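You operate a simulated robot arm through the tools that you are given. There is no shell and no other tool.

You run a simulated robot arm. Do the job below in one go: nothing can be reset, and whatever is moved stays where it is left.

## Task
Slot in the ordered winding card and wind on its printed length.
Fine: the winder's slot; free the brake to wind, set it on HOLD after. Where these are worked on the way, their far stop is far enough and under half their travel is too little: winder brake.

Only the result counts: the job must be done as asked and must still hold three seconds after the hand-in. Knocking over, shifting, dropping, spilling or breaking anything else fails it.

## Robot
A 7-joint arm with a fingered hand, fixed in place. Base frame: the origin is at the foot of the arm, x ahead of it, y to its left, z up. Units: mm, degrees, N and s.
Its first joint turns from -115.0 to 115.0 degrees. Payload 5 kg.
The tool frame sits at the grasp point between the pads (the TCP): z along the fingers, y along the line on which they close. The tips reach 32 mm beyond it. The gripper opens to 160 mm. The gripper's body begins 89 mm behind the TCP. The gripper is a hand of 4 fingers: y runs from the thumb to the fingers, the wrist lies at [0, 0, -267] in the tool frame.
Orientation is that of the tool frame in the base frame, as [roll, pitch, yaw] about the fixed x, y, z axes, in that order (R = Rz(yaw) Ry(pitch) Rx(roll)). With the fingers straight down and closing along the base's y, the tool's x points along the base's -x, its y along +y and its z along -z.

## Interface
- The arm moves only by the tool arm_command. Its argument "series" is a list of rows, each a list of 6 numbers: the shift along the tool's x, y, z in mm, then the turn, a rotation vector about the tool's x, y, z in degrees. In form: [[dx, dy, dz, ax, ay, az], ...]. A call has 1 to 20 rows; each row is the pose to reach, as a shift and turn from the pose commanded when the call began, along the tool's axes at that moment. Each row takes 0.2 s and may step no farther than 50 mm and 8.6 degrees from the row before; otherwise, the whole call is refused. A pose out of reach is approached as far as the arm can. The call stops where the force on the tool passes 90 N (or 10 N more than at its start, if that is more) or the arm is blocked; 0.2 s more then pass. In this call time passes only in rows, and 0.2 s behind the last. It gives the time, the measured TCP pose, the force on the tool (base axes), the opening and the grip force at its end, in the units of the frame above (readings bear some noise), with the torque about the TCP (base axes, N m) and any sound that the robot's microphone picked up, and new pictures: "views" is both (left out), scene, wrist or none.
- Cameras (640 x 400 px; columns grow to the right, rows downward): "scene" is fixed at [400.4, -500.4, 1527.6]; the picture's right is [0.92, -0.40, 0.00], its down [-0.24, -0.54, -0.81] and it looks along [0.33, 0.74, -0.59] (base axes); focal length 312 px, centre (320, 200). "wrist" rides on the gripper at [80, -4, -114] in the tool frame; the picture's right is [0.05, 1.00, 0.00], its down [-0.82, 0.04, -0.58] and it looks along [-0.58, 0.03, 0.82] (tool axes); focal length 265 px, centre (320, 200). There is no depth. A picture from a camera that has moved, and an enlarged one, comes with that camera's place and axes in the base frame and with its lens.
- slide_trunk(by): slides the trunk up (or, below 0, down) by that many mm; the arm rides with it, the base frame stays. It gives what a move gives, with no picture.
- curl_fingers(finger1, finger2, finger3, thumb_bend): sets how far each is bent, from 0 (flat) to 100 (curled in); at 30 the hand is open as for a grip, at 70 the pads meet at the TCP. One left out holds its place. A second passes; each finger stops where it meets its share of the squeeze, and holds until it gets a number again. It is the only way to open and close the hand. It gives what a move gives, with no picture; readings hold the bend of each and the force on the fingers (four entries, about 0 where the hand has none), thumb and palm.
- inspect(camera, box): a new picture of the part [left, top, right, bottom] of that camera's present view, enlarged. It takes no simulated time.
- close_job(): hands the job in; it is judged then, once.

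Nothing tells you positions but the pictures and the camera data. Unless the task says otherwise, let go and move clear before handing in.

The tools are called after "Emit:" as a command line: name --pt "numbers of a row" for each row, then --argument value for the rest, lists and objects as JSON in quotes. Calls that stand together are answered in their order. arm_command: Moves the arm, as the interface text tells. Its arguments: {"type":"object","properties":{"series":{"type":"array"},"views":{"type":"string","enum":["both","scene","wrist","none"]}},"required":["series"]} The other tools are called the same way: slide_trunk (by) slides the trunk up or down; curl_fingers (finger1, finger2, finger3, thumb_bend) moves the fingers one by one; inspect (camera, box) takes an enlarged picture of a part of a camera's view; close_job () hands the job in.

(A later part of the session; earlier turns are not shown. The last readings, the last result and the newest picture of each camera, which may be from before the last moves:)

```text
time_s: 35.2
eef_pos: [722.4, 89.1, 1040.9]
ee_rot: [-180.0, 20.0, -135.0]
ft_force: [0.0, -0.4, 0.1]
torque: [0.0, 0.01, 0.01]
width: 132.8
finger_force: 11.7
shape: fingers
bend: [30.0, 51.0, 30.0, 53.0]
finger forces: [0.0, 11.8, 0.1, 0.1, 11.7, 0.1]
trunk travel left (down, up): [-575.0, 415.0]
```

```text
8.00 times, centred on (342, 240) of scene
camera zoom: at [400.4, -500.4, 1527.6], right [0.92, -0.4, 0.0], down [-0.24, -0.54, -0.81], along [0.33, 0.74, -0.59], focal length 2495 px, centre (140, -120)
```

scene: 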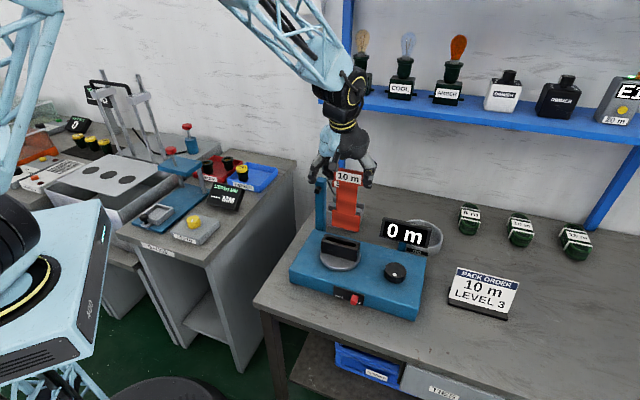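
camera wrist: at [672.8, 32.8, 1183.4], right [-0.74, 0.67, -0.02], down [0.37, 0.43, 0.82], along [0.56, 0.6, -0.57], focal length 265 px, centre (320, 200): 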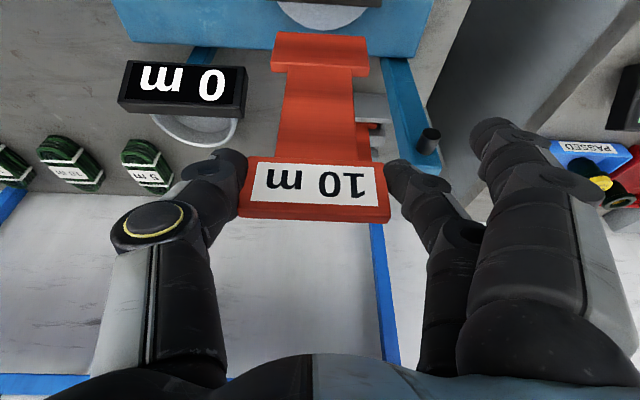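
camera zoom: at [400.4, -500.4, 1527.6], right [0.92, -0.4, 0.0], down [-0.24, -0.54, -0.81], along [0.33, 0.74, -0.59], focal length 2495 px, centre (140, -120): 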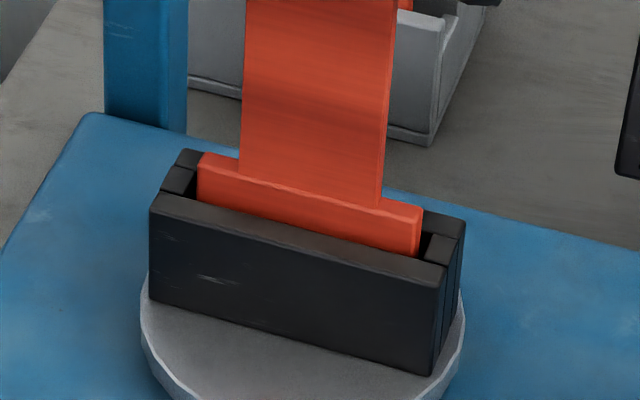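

No contact yet. Continuing down.

Emit:
arm_command --pt "0.68 0 1.88 0 0 0" --pt "1.37 0 3.76 0 0 0" --pt "2.05 0 5.64 0 0 0" --views "none"

Emit:
inspect --camera "scene" --box '[315, 215, 370, 265]'

```text
time_s: 36.0
eef_pos: [722.8, 90.4, 1035.5]
ee_rot: [-179.9, 20.1, -134.9]
ft_force: [-0.4, 1.1, 3.5]
torque: [-0.01, -0.02, -0.04]
width: 133.0
finger_force: 11.9
shape: fingers
bend: [30.0, 51.0, 30.0, 53.0]
finger forces: [0.0, 12.0, 0.0, 0.0, 11.4, 0.0]
trunk travel left (down, up): [-575.0, 415.0]
```

```text
8.00 times, centred on (342, 240) of scene
camera zoom: at [400.4, -500.4, 1527.6], right [0.92, -0.4, 0.0], down [-0.24, -0.54, -0.81], along [0.33, 0.74, -0.59], focal length 2495 px, centre (140, -120)
```

zoom: 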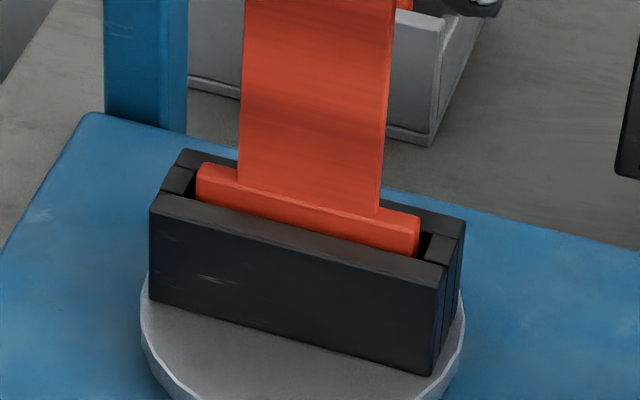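

A light contact is starting at 3.5 N. I'll go 2 mm more and see whether it's the floor.

Emit:
arm_command --pt "0.34 0 0.94 0 0 0" --pt "0.68 0 1.88 0 0 0" --views "none"

Emit:
inspect --camera "scene" --box '[325, 225, 365, 255]'

Emit:
inspect --camera "wrist" --box '[240, 0, 400, 230]'

```text
time_s: 36.6
eef_pos: [722.4, 90.4, 1033.8]
ee_rot: [-179.8, 20.1, -135.0]
ft_force: [-0.4, 0.3, 13.8]
torque: [0.02, -0.16, -0.02]
width: 132.6
finger_force: 11.9
shape: fingers
bend: [30.0, 51.0, 30.0, 53.0]
finger forces: [0.0, 12.4, 0.0, 0.1, 11.5, 0.0]
trunk travel left (down, up): [-575.0, 415.0]
```

```text
13.33 times, centred on (345, 240) of scene
camera zoom: at [400.4, -500.4, 1527.6], right [0.92, -0.4, 0.0], down [-0.24, -0.54, -0.81], along [0.33, 0.74, -0.59], focal length 4159 px, centre (-13, -333)
```

zoom: 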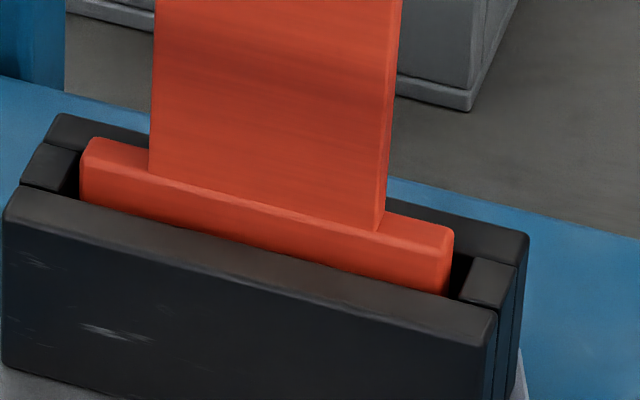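

```text
1.74 times, centred on (320, 115) of wrist
camera zoom: at [645.8, 6.9, 1112.9], right [-0.74, 0.67, -0.02], down [0.37, 0.43, 0.82], along [0.56, 0.6, -0.57], focal length 462 px, centre (320, 348)
```

zoom: 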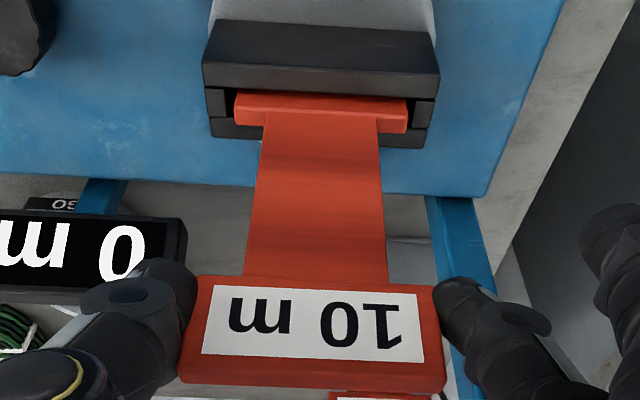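

Pressing 2 mm further gave 14 N of firm resistance with the foot's top edge parallel to the rim, so it's seated on the floor. I'll release thumb and finger together.

Emit:
curl_fingers --finger2 40 --thumb_bend 40

Emit:
arm_command --pt "0 0 0 0 0 0" --views "both"

Emit:
inspect --camera "scene" --box '[305, 165, 385, 265]'

```text
time_s: 37.6
eef_pos: [721.7, 89.4, 1033.2]
ee_rot: [179.9, 20.0, -135.0]
ft_force: [-0.2, -0.4, -0.5]
torque: [-0.02, 0.02, -0.03]
width: 150.6
finger_force: 0.0
shape: fingers
bend: [30.0, 40.0, 30.0, 40.0]
finger forces: [0.0, 0.1, 0.1, 0.0, 0.0, 0.0]
trunk travel left (down, up): [-575.0, 415.0]
```

```text
time_s: 38.0
eef_pos: [722.7, 89.9, 1033.1]
ee_rot: [-180.0, 20.0, -135.1]
ft_force: [0.1, -0.6, 0.0]
torque: [0.0, 0.0, 0.01]
width: 150.3
finger_force: 0.0
shape: fingers
bend: [30.0, 40.0, 30.0, 40.0]
finger forces: [0.0, 0.0, 0.0, 0.1, 0.1, 0.0]
trunk travel left (down, up): [-575.0, 415.0]
camera wrist: at [646.1, 6.7, 1111.8], right [-0.74, 0.67, -0.02], down [0.37, 0.43, 0.82], along [0.56, 0.6, -0.57], focal length 265 px, centre (320, 200)
```

scene: 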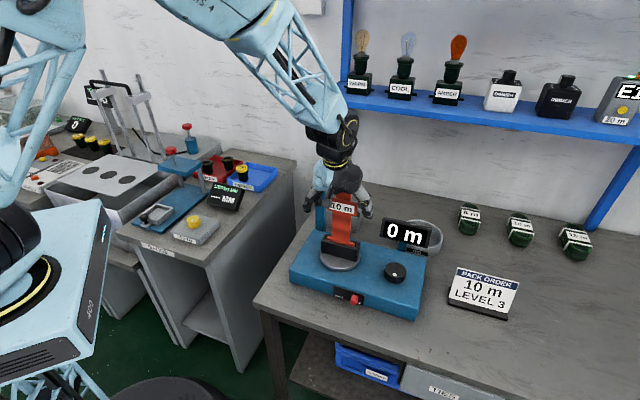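
wrist: 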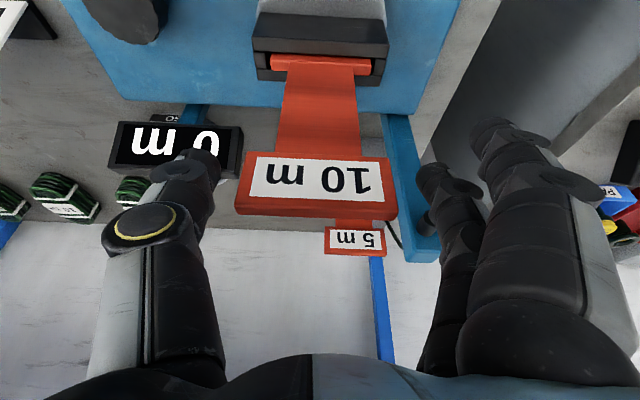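

```text
4.00 times, centred on (345, 215) of scene
camera zoom: at [400.4, -500.4, 1527.6], right [0.92, -0.4, 0.0], down [-0.24, -0.54, -0.81], along [0.33, 0.74, -0.59], focal length 1248 px, centre (220, 140)
```

zoom: 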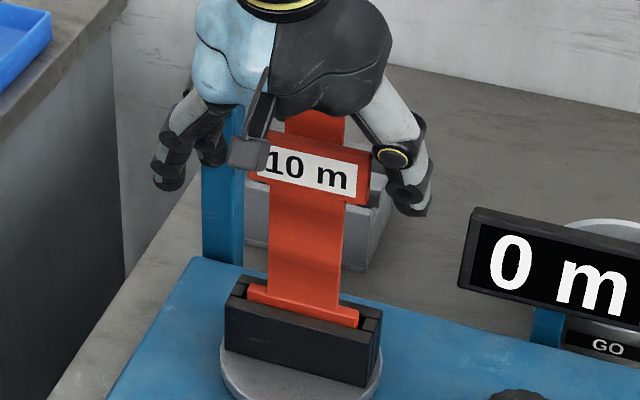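

The card stands upright in the slot. I'm opening wider and backing out along the tool axis.

Emit:
curl_fingers --finger2 30 --thumb_bend 30

Emit:
arm_command --pt "0 0 -15 0 0 0" --pt "0 0 -40 0 0 0" --pt "0 0 -75 0 0 0" --pt "0 0 -110 0 0 0" --pt "0 0 -145 0 0 0" --views "both"

Emit:
inspect --camera "scene" --box '[300, 160, 430, 330]'

Emit:
inspect --camera "scene" --box '[330, 275, 385, 320]'

```text
time_s: 39.0
eef_pos: [722.8, 89.8, 1033.0]
ee_rot: [-180.0, 19.9, -135.0]
ft_force: [0.2, -0.6, 0.1]
torque: [-0.05, 0.0, -0.01]
width: 170.1
finger_force: 0.0
shape: fingers
bend: [30.0, 30.0, 30.0, 30.0]
finger forces: [0.0, 0.0, 0.1, 0.0, 0.1, 0.1]
trunk travel left (down, up): [-575.0, 415.0]
```

```text
time_s: 40.2
eef_pos: [685.6, 54.9, 1170.3]
ee_rot: [-180.0, 20.0, -135.0]
ft_force: [0.1, -0.7, -0.4]
torque: [-0.01, -0.01, -0.01]
width: 170.3
finger_force: 0.0
shape: fingers
bend: [30.0, 30.0, 30.0, 30.0]
finger forces: [0.0, 0.1, 0.0, 0.0, 0.0, 0.0]
trunk travel left (down, up): [-575.0, 415.0]
camera wrist: at [609.3, -28.5, 1248.9], right [-0.74, 0.67, -0.02], down [0.37, 0.43, 0.82], along [0.56, 0.6, -0.57], focal length 265 px, centre (320, 200)
```

scene: 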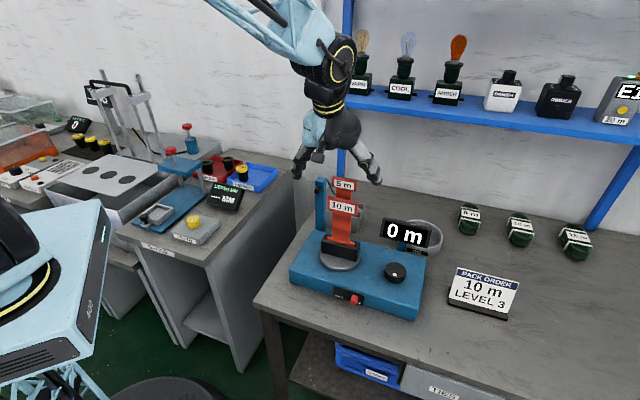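
wrist: 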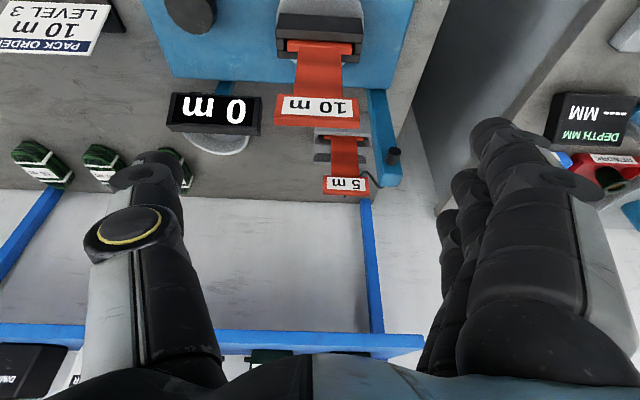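

```text
2.35 times, centred on (365, 245) of scene
camera zoom: at [400.4, -500.4, 1527.6], right [0.92, -0.4, 0.0], down [-0.24, -0.54, -0.81], along [0.33, 0.74, -0.59], focal length 734 px, centre (214, 94)
```

zoom: 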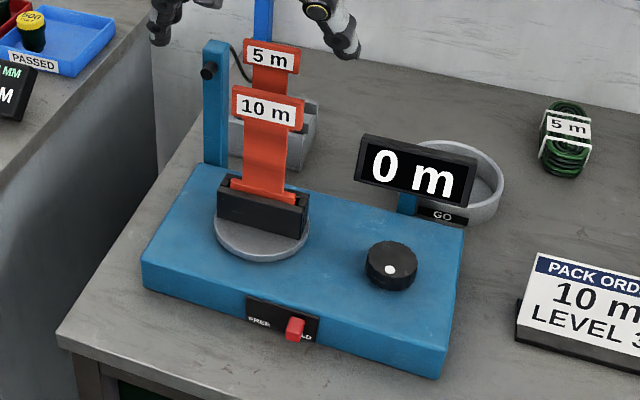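

```text
8.89 times, centred on (358, 298) of scene
camera zoom: at [400.4, -500.4, 1527.6], right [0.92, -0.4, 0.0], down [-0.24, -0.54, -0.81], along [0.33, 0.74, -0.59], focal length 2772 px, centre (-13, -667)
```

zoom: 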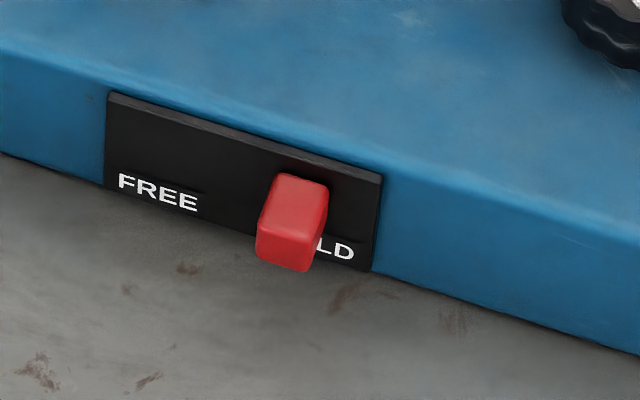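

The 10 m card stays in the slot and the display reads 0 m. The brake lever is a slider on the front face, at about s −532, n 455–471, z 793. I'll fold away the two outer fingers and use thumb and middle finger as pushers, first bringing the hand in front of it.

Emit:
curl_fingers --finger1 100 --finger2 48 --finger3 100 --thumb_bend 48

Emit:
arm_command --pt "25 -29 -9 0 0 0" --pt "50 -57 -18 0 0 0" --pt "75.2 -86 -27.4 0 0 0" --pt "90.6 -86 14.9 0 0 0" --pt "106 -86 57.2 0 0 0" --pt "121.4 -86 99.5 0 0 0" --pt "136.8 -86 141.7 0 0 0" --pt "143.6 -86 160.5 0 0 0" --views "both"

Emit:
inspect --camera "scene" --box '[290, 140, 430, 330]'

```text
time_s: 41.2
eef_pos: [686.9, 53.6, 1169.2]
ee_rot: [-179.9, 19.9, -135.0]
ft_force: [-0.1, -0.5, -0.4]
torque: [-0.04, 0.01, -0.02]
width: 63.6
finger_force: 0.0
shape: fingers
bend: [100.0, 48.0, 100.0, 48.0]
finger forces: [0.0, 0.0, 0.0, 0.1, 0.0, 0.0]
trunk travel left (down, up): [-575.0, 415.0]
```

```text
time_s: 43.0
eef_pos: [692.5, -64.1, 968.1]
ee_rot: [179.9, 20.0, -135.1]
ft_force: [-0.8, 0.3, -0.8]
torque: [0.01, -0.01, 0.0]
width: 63.7
finger_force: 0.0
shape: fingers
bend: [100.0, 48.0, 100.0, 48.0]
finger forces: [0.0, 0.1, 0.0, 0.0, 0.0, 0.0]
trunk travel left (down, up): [-575.0, 415.0]
camera wrist: at [616.0, -146.2, 1047.3], right [-0.74, 0.67, -0.02], down [0.37, 0.43, 0.82], along [0.56, 0.6, -0.57], focal length 265 px, centre (320, 200)
```

scene: 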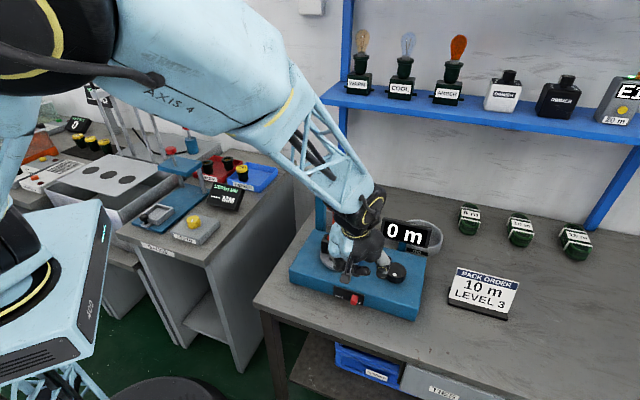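
wrist: 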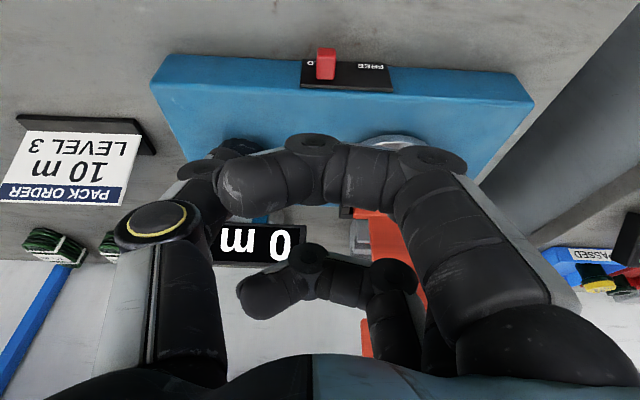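

```text
2.11 times, centred on (360, 235) of scene
camera zoom: at [400.4, -500.4, 1527.6], right [0.92, -0.4, 0.0], down [-0.24, -0.54, -0.81], along [0.33, 0.74, -0.59], focal length 657 px, centre (236, 126)
```

zoom: 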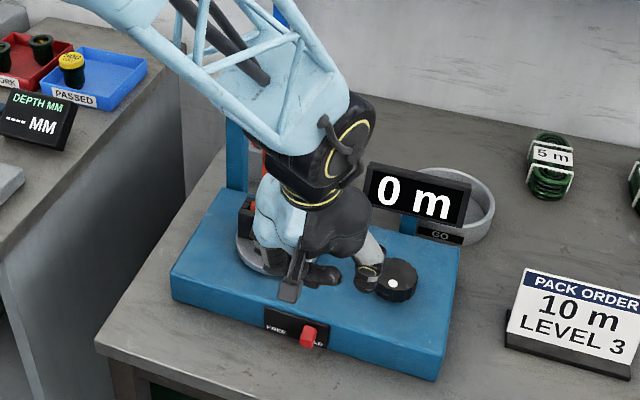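

The folded fingers stay well above the tips and the lever is visible at the top of the wrist view. I'm zooming in to measure it.

Emit:
inspect --camera "wrist" --box '[280, 30, 410, 110]'

Emit:
inspect --camera "scene" --box '[325, 270, 395, 320]'

```text
4.92 times, centred on (345, 70) of wrist
camera zoom: at [616.0, -146.2, 1047.3], right [-0.74, 0.67, -0.02], down [0.37, 0.43, 0.82], along [0.56, 0.6, -0.57], focal length 1307 px, centre (197, 840)
```

zoom: 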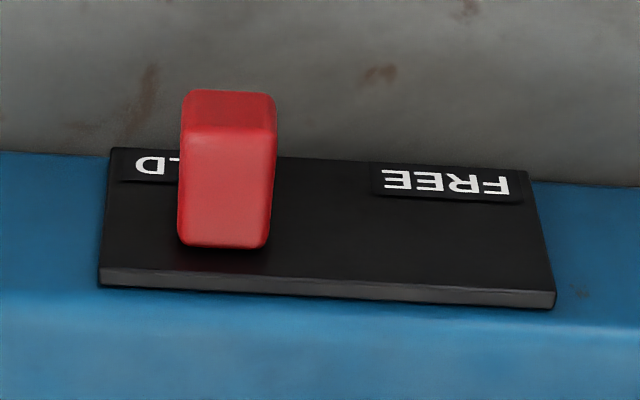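

```text
8.00 times, centred on (360, 295) of scene
camera zoom: at [400.4, -500.4, 1527.6], right [0.92, -0.4, 0.0], down [-0.24, -0.54, -0.81], along [0.33, 0.74, -0.59], focal length 2495 px, centre (0, -560)
```

zoom: 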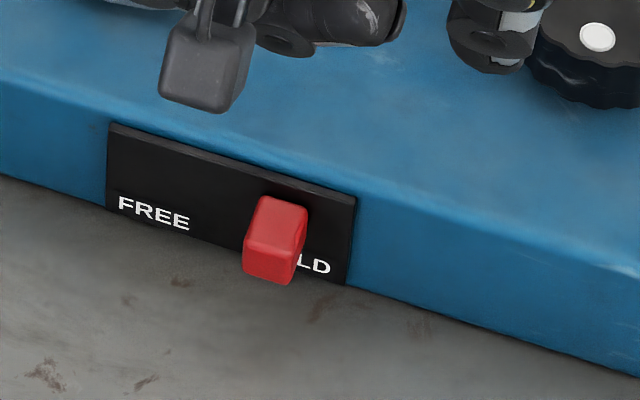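

Refined lever: n 461–483, z 777–792, s −540 to −522, with the plate face near n 482. I'll descend in front of the plate with thumb and middle finger straddling the lever, stopping part-way to check.

Emit:
arm_command --pt "3 1 35 0 0 0" --pt "10 2 65 0 0 0" --pt "20 4 90 0 0 0" --pt "30 4 110 0 0 0" --views "both"

Emit:
inspect --camera "wrist" --box '[200, 30, 440, 180]'

Emit:
inspect --camera "scene" --box '[315, 230, 405, 320]'

```text
time_s: 44.0
eef_pos: [695.9, -54.7, 853.8]
ee_rot: [180.0, 20.0, -135.0]
ft_force: [0.7, 0.6, 1.1]
torque: [0.0, -0.01, 0.02]
width: 63.4
finger_force: 0.0
shape: fingers
bend: [100.0, 48.0, 100.0, 48.0]
finger forces: [0.0, 0.1, 0.0, 0.1, 0.0, 0.1]
trunk travel left (down, up): [-575.0, 415.0]
camera wrist: at [619.2, -136.8, 933.5], right [-0.74, 0.67, -0.02], down [0.37, 0.43, 0.82], along [0.56, 0.6, -0.57], focal length 265 px, centre (320, 200)
```

scene: 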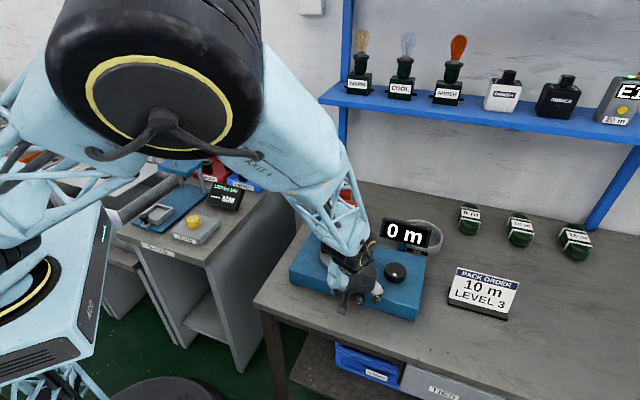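
wrist: 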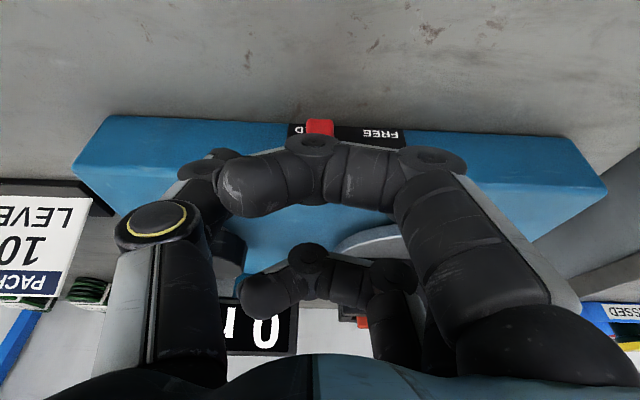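

```text
2.67 times, centred on (320, 105) of wrist
camera zoom: at [619.2, -136.8, 933.5], right [-0.74, 0.67, -0.02], down [0.37, 0.43, 0.82], along [0.56, 0.6, -0.57], focal length 708 px, centre (320, 453)
```

zoom: 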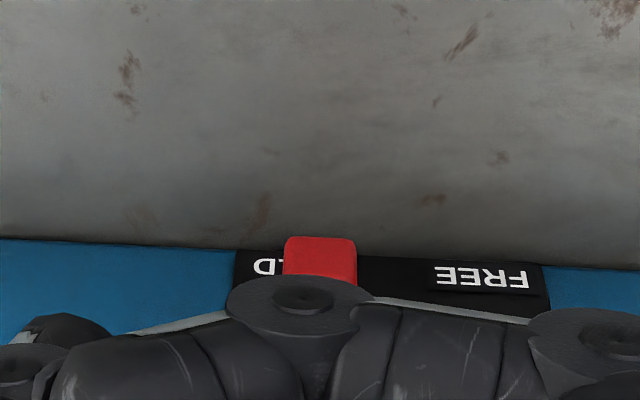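

```text
4.44 times, centred on (360, 275) of scene
camera zoom: at [400.4, -500.4, 1527.6], right [0.92, -0.4, 0.0], down [-0.24, -0.54, -0.81], along [0.33, 0.74, -0.59], focal length 1386 px, centre (142, -133)
```

zoom: 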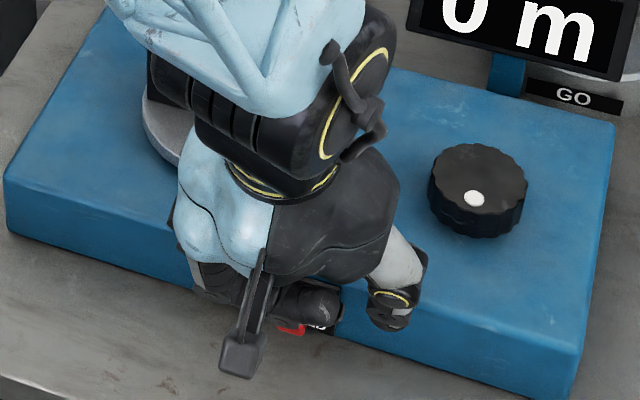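

The descent line looks clear. I'll lower the last 40 mm so the tips flank the lever.

Emit:
arm_command --pt "3.42 0 9.4 0 0 0" --pt "6.84 0 18.8 0 0 0" --pt "10.26 0 28.2 0 0 0" --pt "13.7 0 37.6 0 0 0" --views "both"

Emit:
inspect --camera "wrist" --box '[160, 80, 480, 260]'

Emit:
inspect --camera "scene" --box '[315, 240, 405, 330]'

```text
time_s: 45.0
eef_pos: [695.0, -53.6, 815.8]
ee_rot: [180.0, 19.9, -134.9]
ft_force: [0.4, -0.1, 0.3]
torque: [0.0, -0.02, 0.0]
width: 63.8
finger_force: 0.1
shape: fingers
bend: [100.0, 48.0, 100.0, 48.0]
finger forces: [0.0, 0.1, 0.0, 0.0, 0.0, 0.0]
trunk travel left (down, up): [-575.0, 415.0]
camera wrist: at [620.0, -136.7, 894.6], right [-0.74, 0.67, -0.02], down [0.37, 0.43, 0.82], along [0.56, 0.6, -0.57], focal length 265 px, centre (320, 200)
```

scene: 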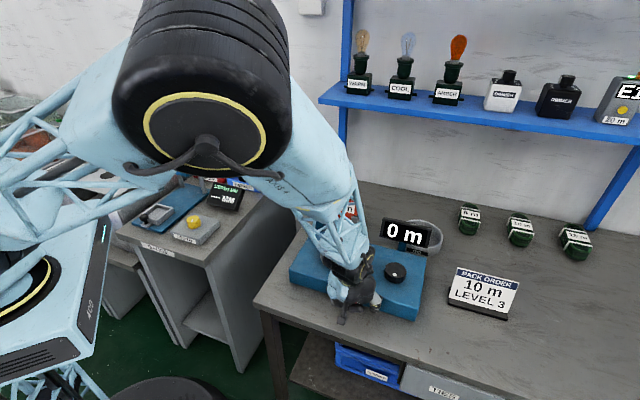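
wrist: 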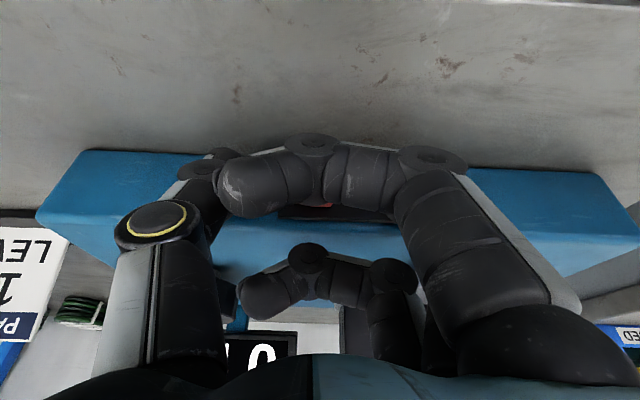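

```text
2.00 times, centred on (320, 170) of wrist
camera zoom: at [620.0, -136.7, 894.6], right [-0.74, 0.67, -0.02], down [0.37, 0.43, 0.82], along [0.56, 0.6, -0.57], focal length 531 px, centre (320, 260)
```

zoom: 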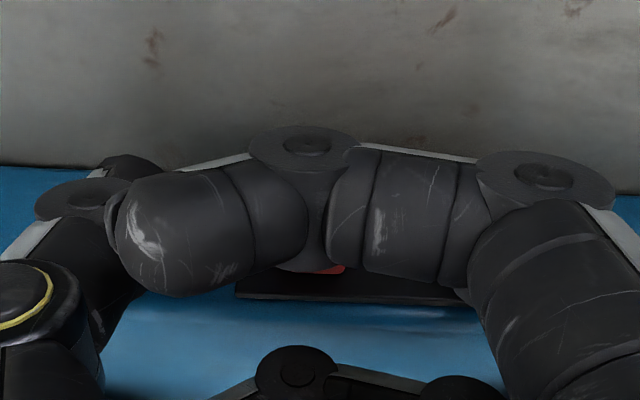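

```text
4.44 times, centred on (360, 285) of scene
camera zoom: at [400.4, -500.4, 1527.6], right [0.92, -0.4, 0.0], down [-0.24, -0.54, -0.81], along [0.33, 0.74, -0.59], focal length 1386 px, centre (142, -178)
```

zoom: 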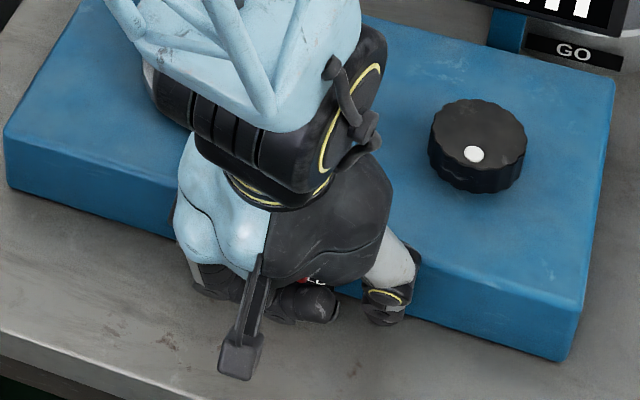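

The tips are level with the lever with no contact. I'll slide toward FREE (+s) with the thumb behind the lever, watching the force.

Emit:
arm_command --pt "0 8 0 0 0 0" --pt "0 16 0 0 0 0" --pt "0 24 0 0 0 0" --pt "0 30 0 0 0 0" --pt "0 36 0 0 0 0" --pt "0 42 0 0 0 0" --views "wrist"

Emit:
inspect --camera "scene" --box '[315, 240, 405, 330]'

```text
time_s: 46.4
eef_pos: [666.6, -24.6, 815.6]
ee_rot: [179.9, 20.1, -135.1]
ft_force: [1.9, -1.3, -1.3]
torque: [0.0, 0.04, 0.01]
width: 64.4
finger_force: 0.1
shape: fingers
bend: [100.0, 48.0, 100.0, 47.0]
finger forces: [0.0, 0.0, 0.1, 0.0, 2.1, 0.0]
trunk travel left (down, up): [-575.0, 415.0]
camera wrist: at [589.7, -107.2, 895.4], right [-0.74, 0.67, -0.02], down [0.37, 0.43, 0.82], along [0.56, 0.6, -0.57], focal length 265 px, centre (320, 200)
```

wrist: 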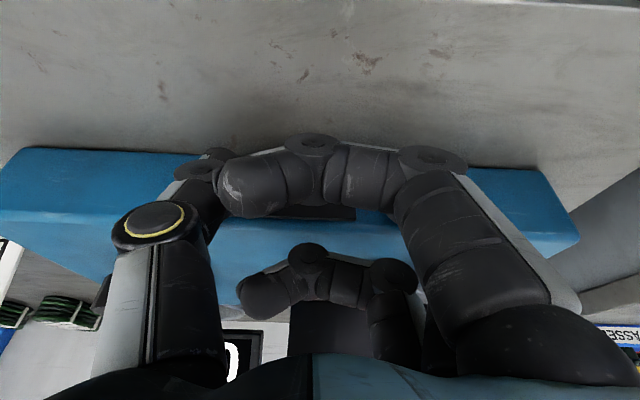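

```text
4.44 times, centred on (360, 285) of scene
camera zoom: at [400.4, -500.4, 1527.6], right [0.92, -0.4, 0.0], down [-0.24, -0.54, -0.81], along [0.33, 0.74, -0.59], focal length 1386 px, centre (142, -178)
```

zoom: 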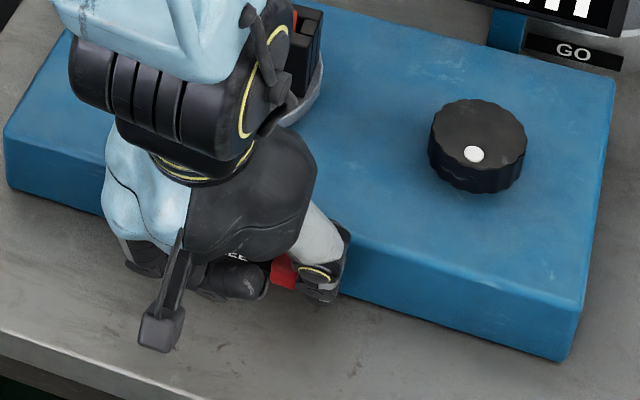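

The thumb is pressing the lever at 2 N. I'll keep pushing toward FREE until it meets its stop.

Emit:
arm_command --pt "0 6 0 0 0 0" --pt "0 12 0 0 0 0" --pt "0 18 0 0 0 0" --pt "0 24 0 0 0 0" --pt "0 30 0 0 0 0" --pt "0 36 0 0 0 0" --views "wrist"

Emit:
inspect --camera "scene" --box '[315, 240, 405, 330]'

```text
time_s: 47.8
eef_pos: [641.1, -0.1, 817.1]
ee_rot: [179.9, 20.0, -135.1]
ft_force: [2.3, 0.3, 1.2]
torque: [-0.05, -0.1, 0.05]
width: 64.9
finger_force: 0.4
shape: fingers
bend: [100.0, 48.0, 100.0, 47.0]
finger forces: [0.1, 0.0, 0.0, 0.0, 2.0, 0.0]
trunk travel left (down, up): [-575.0, 415.0]
camera wrist: at [563.9, -81.8, 894.8], right [-0.74, 0.67, -0.02], down [0.37, 0.43, 0.82], along [0.56, 0.6, -0.57], focal length 265 px, centre (320, 200)
```

wrist: 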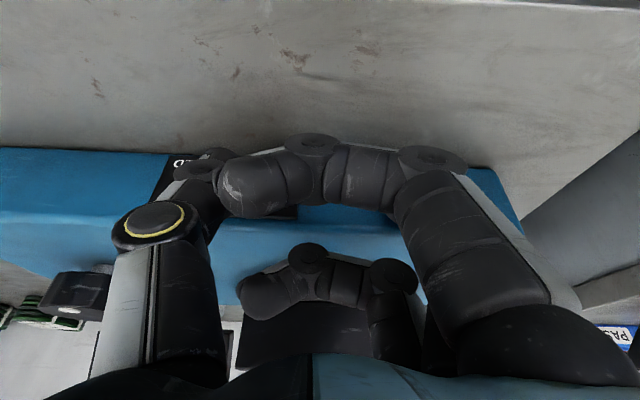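

```text
4.44 times, centred on (360, 285) of scene
camera zoom: at [400.4, -500.4, 1527.6], right [0.92, -0.4, 0.0], down [-0.24, -0.54, -0.81], along [0.33, 0.74, -0.59], focal length 1386 px, centre (142, -178)
```

zoom: 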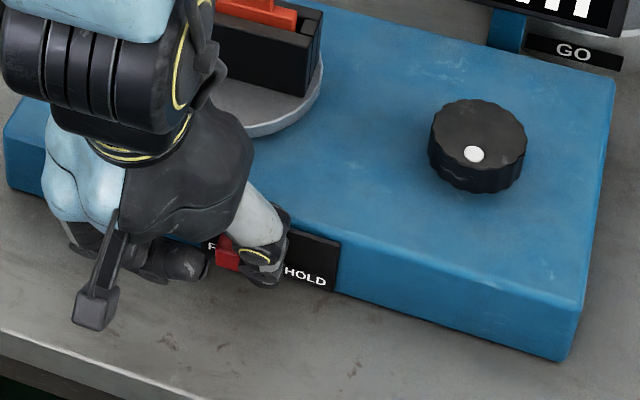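

The lever has slid well left and now covers FREE, still at only about 2 N. I'll push gently on until the stop is felt.

Emit:
arm_command --pt "0 2 0 0 0 0" --pt "0 4 0 0 0 0" --views "none"

Emit:
inspect --camera "scene" --box '[325, 270, 385, 320]'

```text
time_s: 48.4
eef_pos: [638.3, 3.2, 816.4]
ee_rot: [-180.0, 20.0, -135.1]
ft_force: [1.9, -2.8, -2.0]
torque: [-0.03, -0.03, -0.03]
width: 64.7
finger_force: 2.6
shape: fingers
bend: [100.0, 48.0, 100.0, 47.0]
finger forces: [0.0, 0.0, 0.0, 0.0, 4.1, 0.0]
trunk travel left (down, up): [-575.0, 415.0]
```

```text
8.00 times, centred on (355, 295) of scene
camera zoom: at [400.4, -500.4, 1527.6], right [0.92, -0.4, 0.0], down [-0.24, -0.54, -0.81], along [0.33, 0.74, -0.59], focal length 2495 px, centre (40, -560)
```

zoom: 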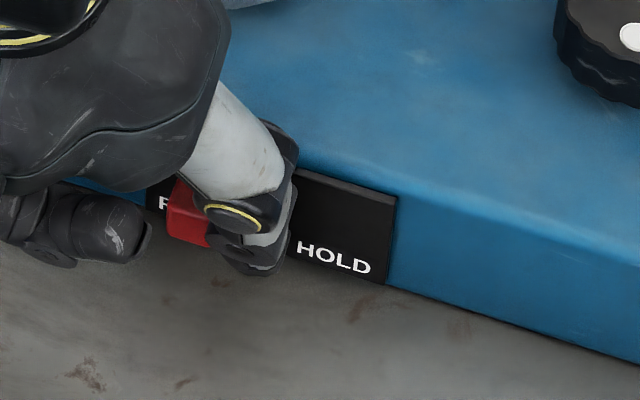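

Force is rising to 4 N, so the stop is close. A few more millimetres.

Emit:
arm_command --pt "0 2 0 0 0 0" --pt "0 4 0 0 0 0" --views "none"

Emit:
inspect --camera "scene" --box '[325, 270, 385, 320]'

```text
time_s: 49.0
eef_pos: [636.0, 5.3, 816.6]
ee_rot: [-180.0, 20.1, -135.2]
ft_force: [5.3, -6.2, -0.5]
torque: [-0.12, -0.07, -0.05]
width: 65.8
finger_force: 3.7
shape: fingers
bend: [100.0, 48.0, 100.0, 46.0]
finger forces: [0.0, 0.1, 0.0, 0.1, 7.7, 0.0]
trunk travel left (down, up): [-575.0, 415.0]
```

```text
8.00 times, centred on (355, 295) of scene
camera zoom: at [400.4, -500.4, 1527.6], right [0.92, -0.4, 0.0], down [-0.24, -0.54, -0.81], along [0.33, 0.74, -0.59], focal length 2495 px, centre (40, -560)
```

zoom: 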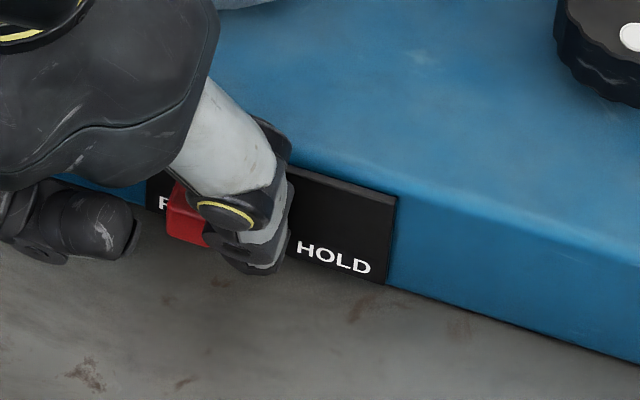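

The lever no longer moves and force built to 8 N, so it's hard on the FREE stop. I'm backing off it and rising clear.

Emit:
arm_command --pt "0 -9 0 0 0 0" --pt "0 -20 0 0 0 0" --pt "-6.8 -20 -18.8 0 0 0" --pt "-17.1 -20 -47 0 0 0" --pt "-30.8 -20 -84.6 0 0 0" --pt "-44.5 -20 -122.2 0 0 0" --pt "-58.1 -20 -159.7 0 0 0" --views "both"

Emit:
inspect --camera "scene" --box '[325, 270, 385, 320]'

```text
time_s: 50.6
eef_pos: [647.7, -6.1, 989.4]
ee_rot: [180.0, 20.0, -135.0]
ft_force: [-0.2, -0.6, 0.0]
torque: [-0.02, 0.03, -0.02]
width: 63.6
finger_force: 0.1
shape: fingers
bend: [100.0, 48.0, 100.0, 48.0]
finger forces: [0.0, 0.0, 0.0, 0.0, 0.0, 0.0]
trunk travel left (down, up): [-575.0, 415.0]
camera wrist: at [571.4, -88.9, 1068.1], right [-0.74, 0.67, -0.02], down [0.37, 0.43, 0.82], along [0.56, 0.6, -0.57], focal length 265 px, centre (320, 200)
```

scene: 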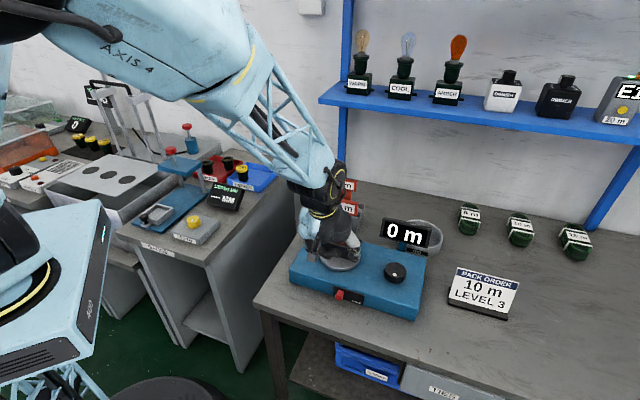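
wrist: 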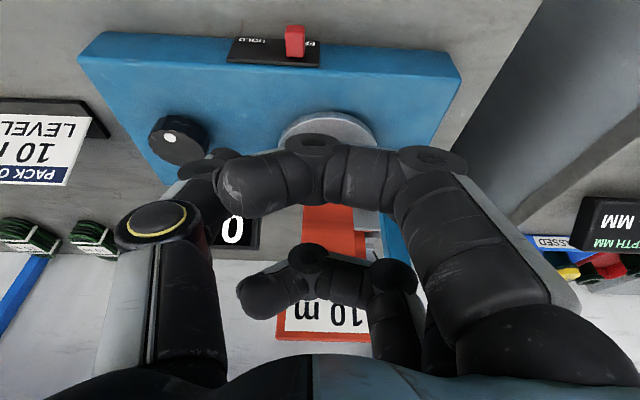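

```text
8.00 times, centred on (355, 295) of scene
camera zoom: at [400.4, -500.4, 1527.6], right [0.92, -0.4, 0.0], down [-0.24, -0.54, -0.81], along [0.33, 0.74, -0.59], focal length 2495 px, centre (40, -560)
```

zoom: 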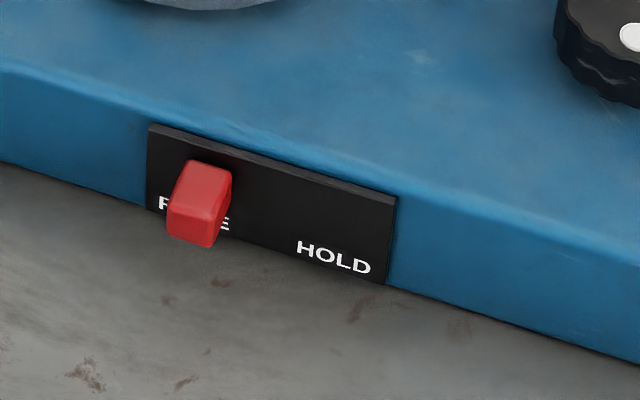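

The brake is at FREE. Next is the knob. I'll open the hand, return it to vertical and move over the knob to measure it from above.

Emit:
curl_fingers --finger1 30 --finger2 30 --finger3 30 --thumb_bend 30

Emit:
arm_command --pt "0 -40 0 0 5 0" --pt "0 -80 0 0 10 0" --pt "0 -120 0 0 15 0" --pt "0 -159 0 0 20 0" --pt "-33.8 -159 12.3 0 20 0" --pt "-67.7 -159 24.6 0 20 0" --pt "-91.2 -159 65.1 0 20 0" --views "both"

Emit:
inspect --camera "scene" --box '[320, 190, 450, 320]'

Emit:
inspect --camera "wrist" --box '[220, 90, 420, 250]'

```text
time_s: 51.6
eef_pos: [648.5, -5.2, 988.7]
ee_rot: [180.0, 20.0, -135.0]
ft_force: [0.0, 0.4, 0.1]
torque: [-0.05, 0.01, 0.01]
width: 169.8
finger_force: 0.0
shape: fingers
bend: [30.0, 30.0, 30.0, 30.0]
finger forces: [0.0, 0.0, 0.0, 0.0, 0.1, 0.0]
trunk travel left (down, up): [-575.0, 415.0]
```

```text
time_s: 53.2
eef_pos: [835.4, -42.6, 956.0]
ee_rot: [180.0, 0.1, -135.2]
ft_force: [0.4, -0.4, 0.0]
torque: [0.04, 0.0, 0.0]
width: 170.3
finger_force: 0.0
shape: fingers
bend: [30.0, 30.0, 30.0, 30.0]
finger forces: [0.0, 0.0, 0.1, 0.0, 0.0, 0.1]
trunk travel left (down, up): [-575.0, 415.0]
camera wrist: at [783.9, -101.2, 1068.9], right [-0.74, 0.67, 0.0], down [0.55, 0.61, 0.58], along [0.39, 0.43, -0.82], focal length 265 px, centre (320, 200)
```

scene: 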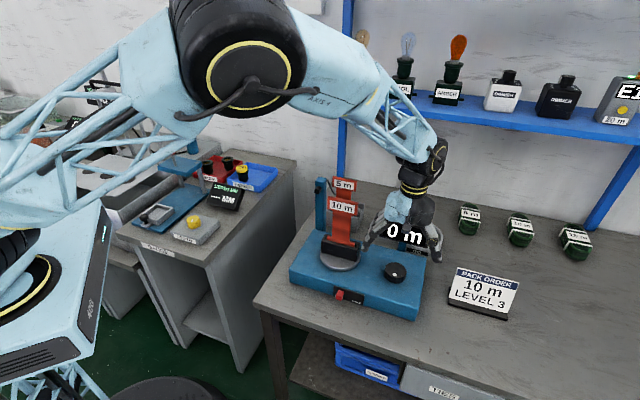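
wrist: 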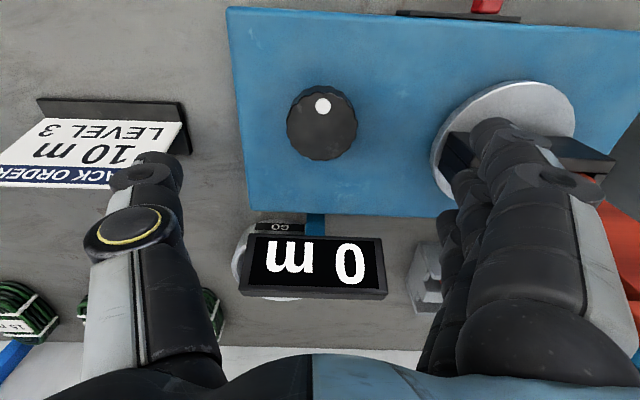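

```text
3.08 times, centred on (385, 255) of scene
camera zoom: at [400.4, -500.4, 1527.6], right [0.92, -0.4, 0.0], down [-0.24, -0.54, -0.81], along [0.33, 0.74, -0.59], focal length 960 px, centre (120, 31)
```

zoom: 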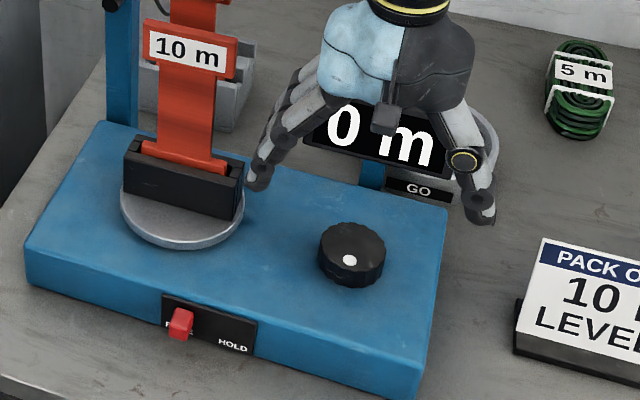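

```text
2.50 times, centred on (320, 170) of wrist
camera zoom: at [783.9, -101.2, 1068.9], right [-0.74, 0.67, 0.0], down [0.55, 0.61, 0.58], along [0.39, 0.43, -0.82], focal length 664 px, centre (320, 275)
```

zoom: 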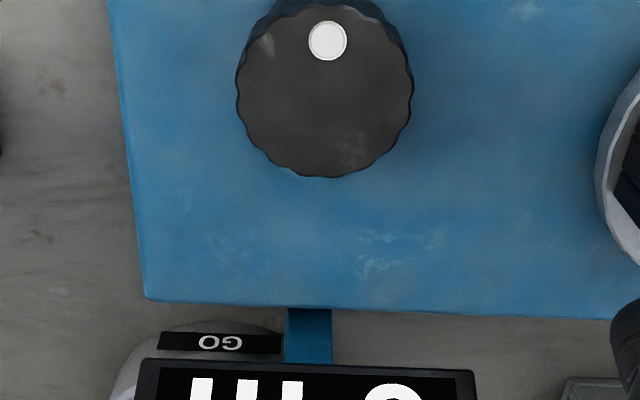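

Knob centre: in the tool frame it's offset (−0.6, +1.7), its top is 111 mm below the TCP, and its diameter is about 61 mm. I'll part-close the hand and lower it around the knob.

Emit:
curl_fingers --finger1 45 --finger2 45 --finger3 45 --thumb_bend 45

Emit:
arm_command --pt "-0.6 1.7 25 0 0 0" --pt "-0.6 1.7 50 0 0 0" --pt "-0.6 1.7 75 0 0 0" --pt "-0.6 1.7 98 0 0 0" --views "both"

Emit:
inspect --camera "scene" --box '[350, 210, 450, 310]'

Emit:
inspect --camera "wrist" --box '[200, 100, 440, 260]'

```text
time_s: 54.2
eef_pos: [835.4, -42.7, 956.0]
ee_rot: [179.9, 0.0, -135.0]
ft_force: [-0.9, 0.3, -0.3]
torque: [0.04, -0.01, -0.01]
width: 112.2
finger_force: 0.1
shape: fingers
bend: [45.0, 45.0, 45.0, 45.0]
finger forces: [0.0, 0.0, 0.1, 0.0, 0.0, 0.0]
trunk travel left (down, up): [-575.0, 415.0]
```

```text
time_s: 55.2
eef_pos: [836.1, -40.8, 859.3]
ee_rot: [-179.9, 0.2, -135.0]
ft_force: [0.1, -0.7, 10.6]
torque: [0.37, 0.57, 0.05]
width: 112.3
finger_force: 5.3
shape: fingers
bend: [45.0, 45.0, 45.0, 45.0]
finger forces: [5.4, 3.3, 2.1, 0.0, 0.3, 0.1]
trunk travel left (down, up): [-575.0, 415.0]
camera wrist: at [783.9, -99.8, 972.4], right [-0.74, 0.67, 0.0], down [0.55, 0.61, 0.58], along [0.39, 0.43, -0.82], focal length 265 px, centre (320, 200)
```

scene: 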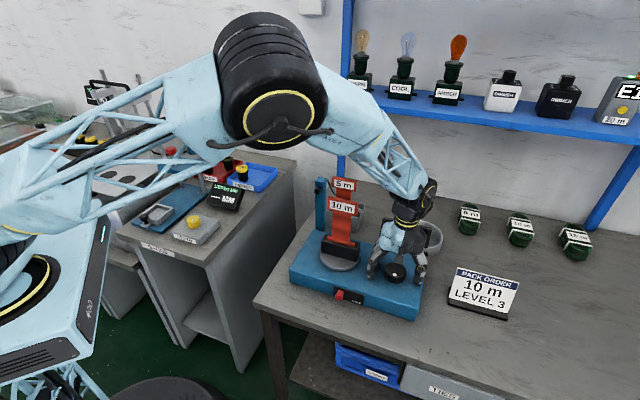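
wrist: 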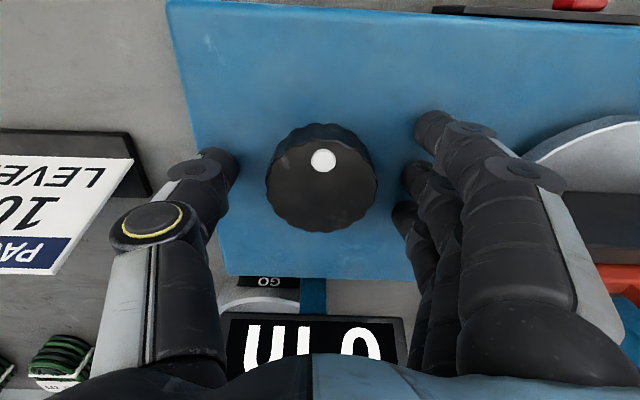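

```text
4.00 times, centred on (400, 260) of scene
camera zoom: at [400.4, -500.4, 1527.6], right [0.92, -0.4, 0.0], down [-0.24, -0.54, -0.81], along [0.33, 0.74, -0.59], focal length 1248 px, centre (0, -40)
```

zoom: 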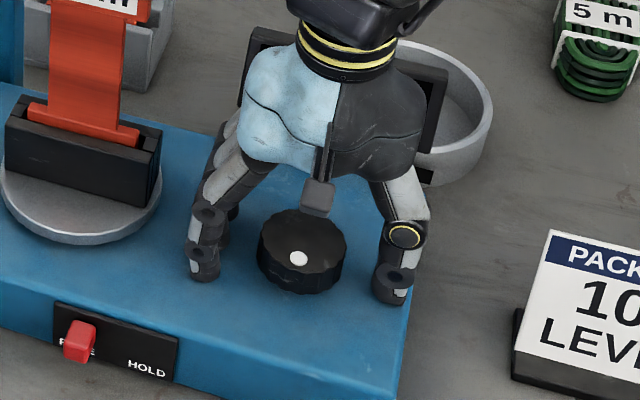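

```text
2.50 times, centred on (320, 180) of wrist
camera zoom: at [783.9, -99.8, 972.4], right [-0.74, 0.67, 0.0], down [0.55, 0.61, 0.58], along [0.39, 0.43, -0.82], focal length 664 px, centre (320, 250)
```

zoom: 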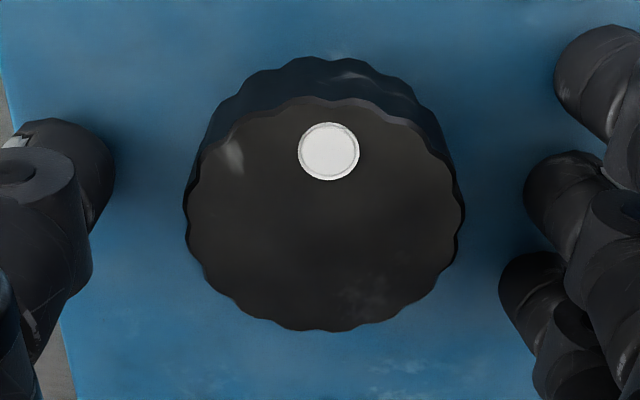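

The fingertips just touched the top of the winder at 10 N. I'll raise 8 mm at once.

Emit:
arm_command --pt "0 0 -4 0 0 0" --pt "0 0 -8 0 0 0" --views "none"

Emit:
curl_fingers --thumb_bend 55 --finger1 52 --finger2 52 --finger3 52

Emit:
arm_command --pt "0 0 0 0 0 0" --views "both"

Emit:
inspect --camera "wrist" --box '[200, 100, 440, 260]'

Emit:
inspect --camera "scene" --box '[350, 210, 450, 310]'

```text
time_s: 55.8
eef_pos: [835.7, -41.4, 865.4]
ee_rot: [-180.0, 0.0, -134.9]
ft_force: [-1.1, -0.6, -0.4]
torque: [-0.02, -0.05, 0.02]
width: 111.9
finger_force: 0.1
shape: fingers
bend: [45.0, 45.0, 45.0, 45.0]
finger forces: [0.0, 0.0, 0.0, 0.1, 0.0, 0.1]
trunk travel left (down, up): [-575.0, 415.0]
```

```text
time_s: 56.8
eef_pos: [835.4, -42.3, 864.9]
ee_rot: [179.9, 0.0, -135.0]
ft_force: [0.2, -0.2, 0.4]
torque: [0.01, -0.01, 0.02]
width: 78.3
finger_force: 0.1
shape: fingers
bend: [52.0, 52.0, 52.0, 55.0]
finger forces: [0.0, 0.0, 0.0, 0.0, 0.0, 0.0]
trunk travel left (down, up): [-575.0, 415.0]
```

```text
time_s: 57.2
eef_pos: [835.8, -41.8, 865.9]
ee_rot: [179.9, -0.1, -135.0]
ft_force: [0.7, -0.4, 0.2]
torque: [0.02, 0.03, -0.03]
width: 78.5
finger_force: 0.1
shape: fingers
bend: [52.0, 52.0, 52.0, 55.0]
finger forces: [0.0, 0.0, 0.0, 0.0, 0.0, 0.1]
trunk travel left (down, up): [-575.0, 415.0]
camera wrist: at [783.7, -100.4, 978.9], right [-0.74, 0.67, 0.0], down [0.55, 0.61, 0.58], along [0.39, 0.43, -0.82], focal length 265 px, centre (320, 200)
```

scene: 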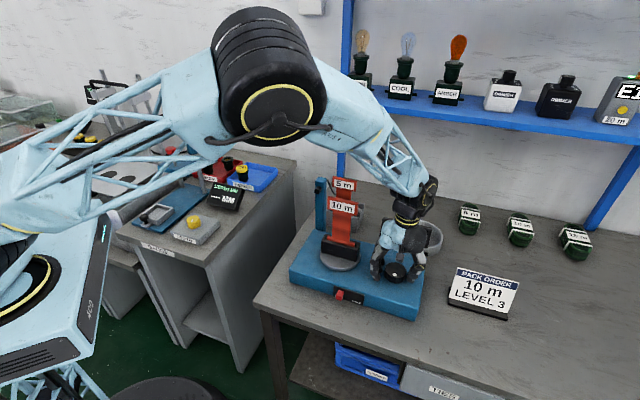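
wrist: 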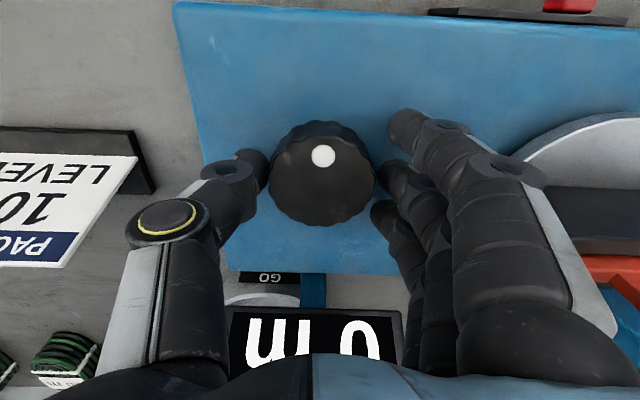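

```text
2.50 times, centred on (320, 180) of wrist
camera zoom: at [783.7, -100.4, 978.9], right [-0.74, 0.67, 0.0], down [0.55, 0.61, 0.58], along [0.39, 0.43, -0.82], focal length 664 px, centre (320, 250)
```

zoom: 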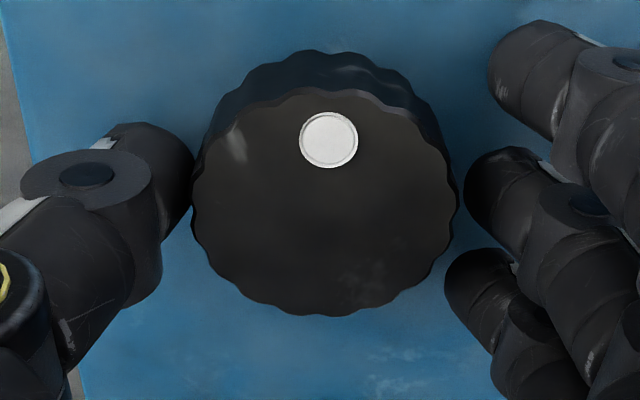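

```text
4.00 times, centred on (400, 260) of scene
camera zoom: at [400.4, -500.4, 1527.6], right [0.92, -0.4, 0.0], down [-0.24, -0.54, -0.81], along [0.33, 0.74, -0.59], focal length 1248 px, centre (0, -40)
```

zoom: 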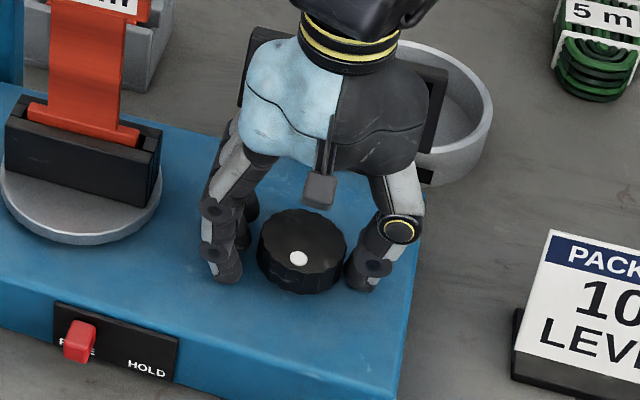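

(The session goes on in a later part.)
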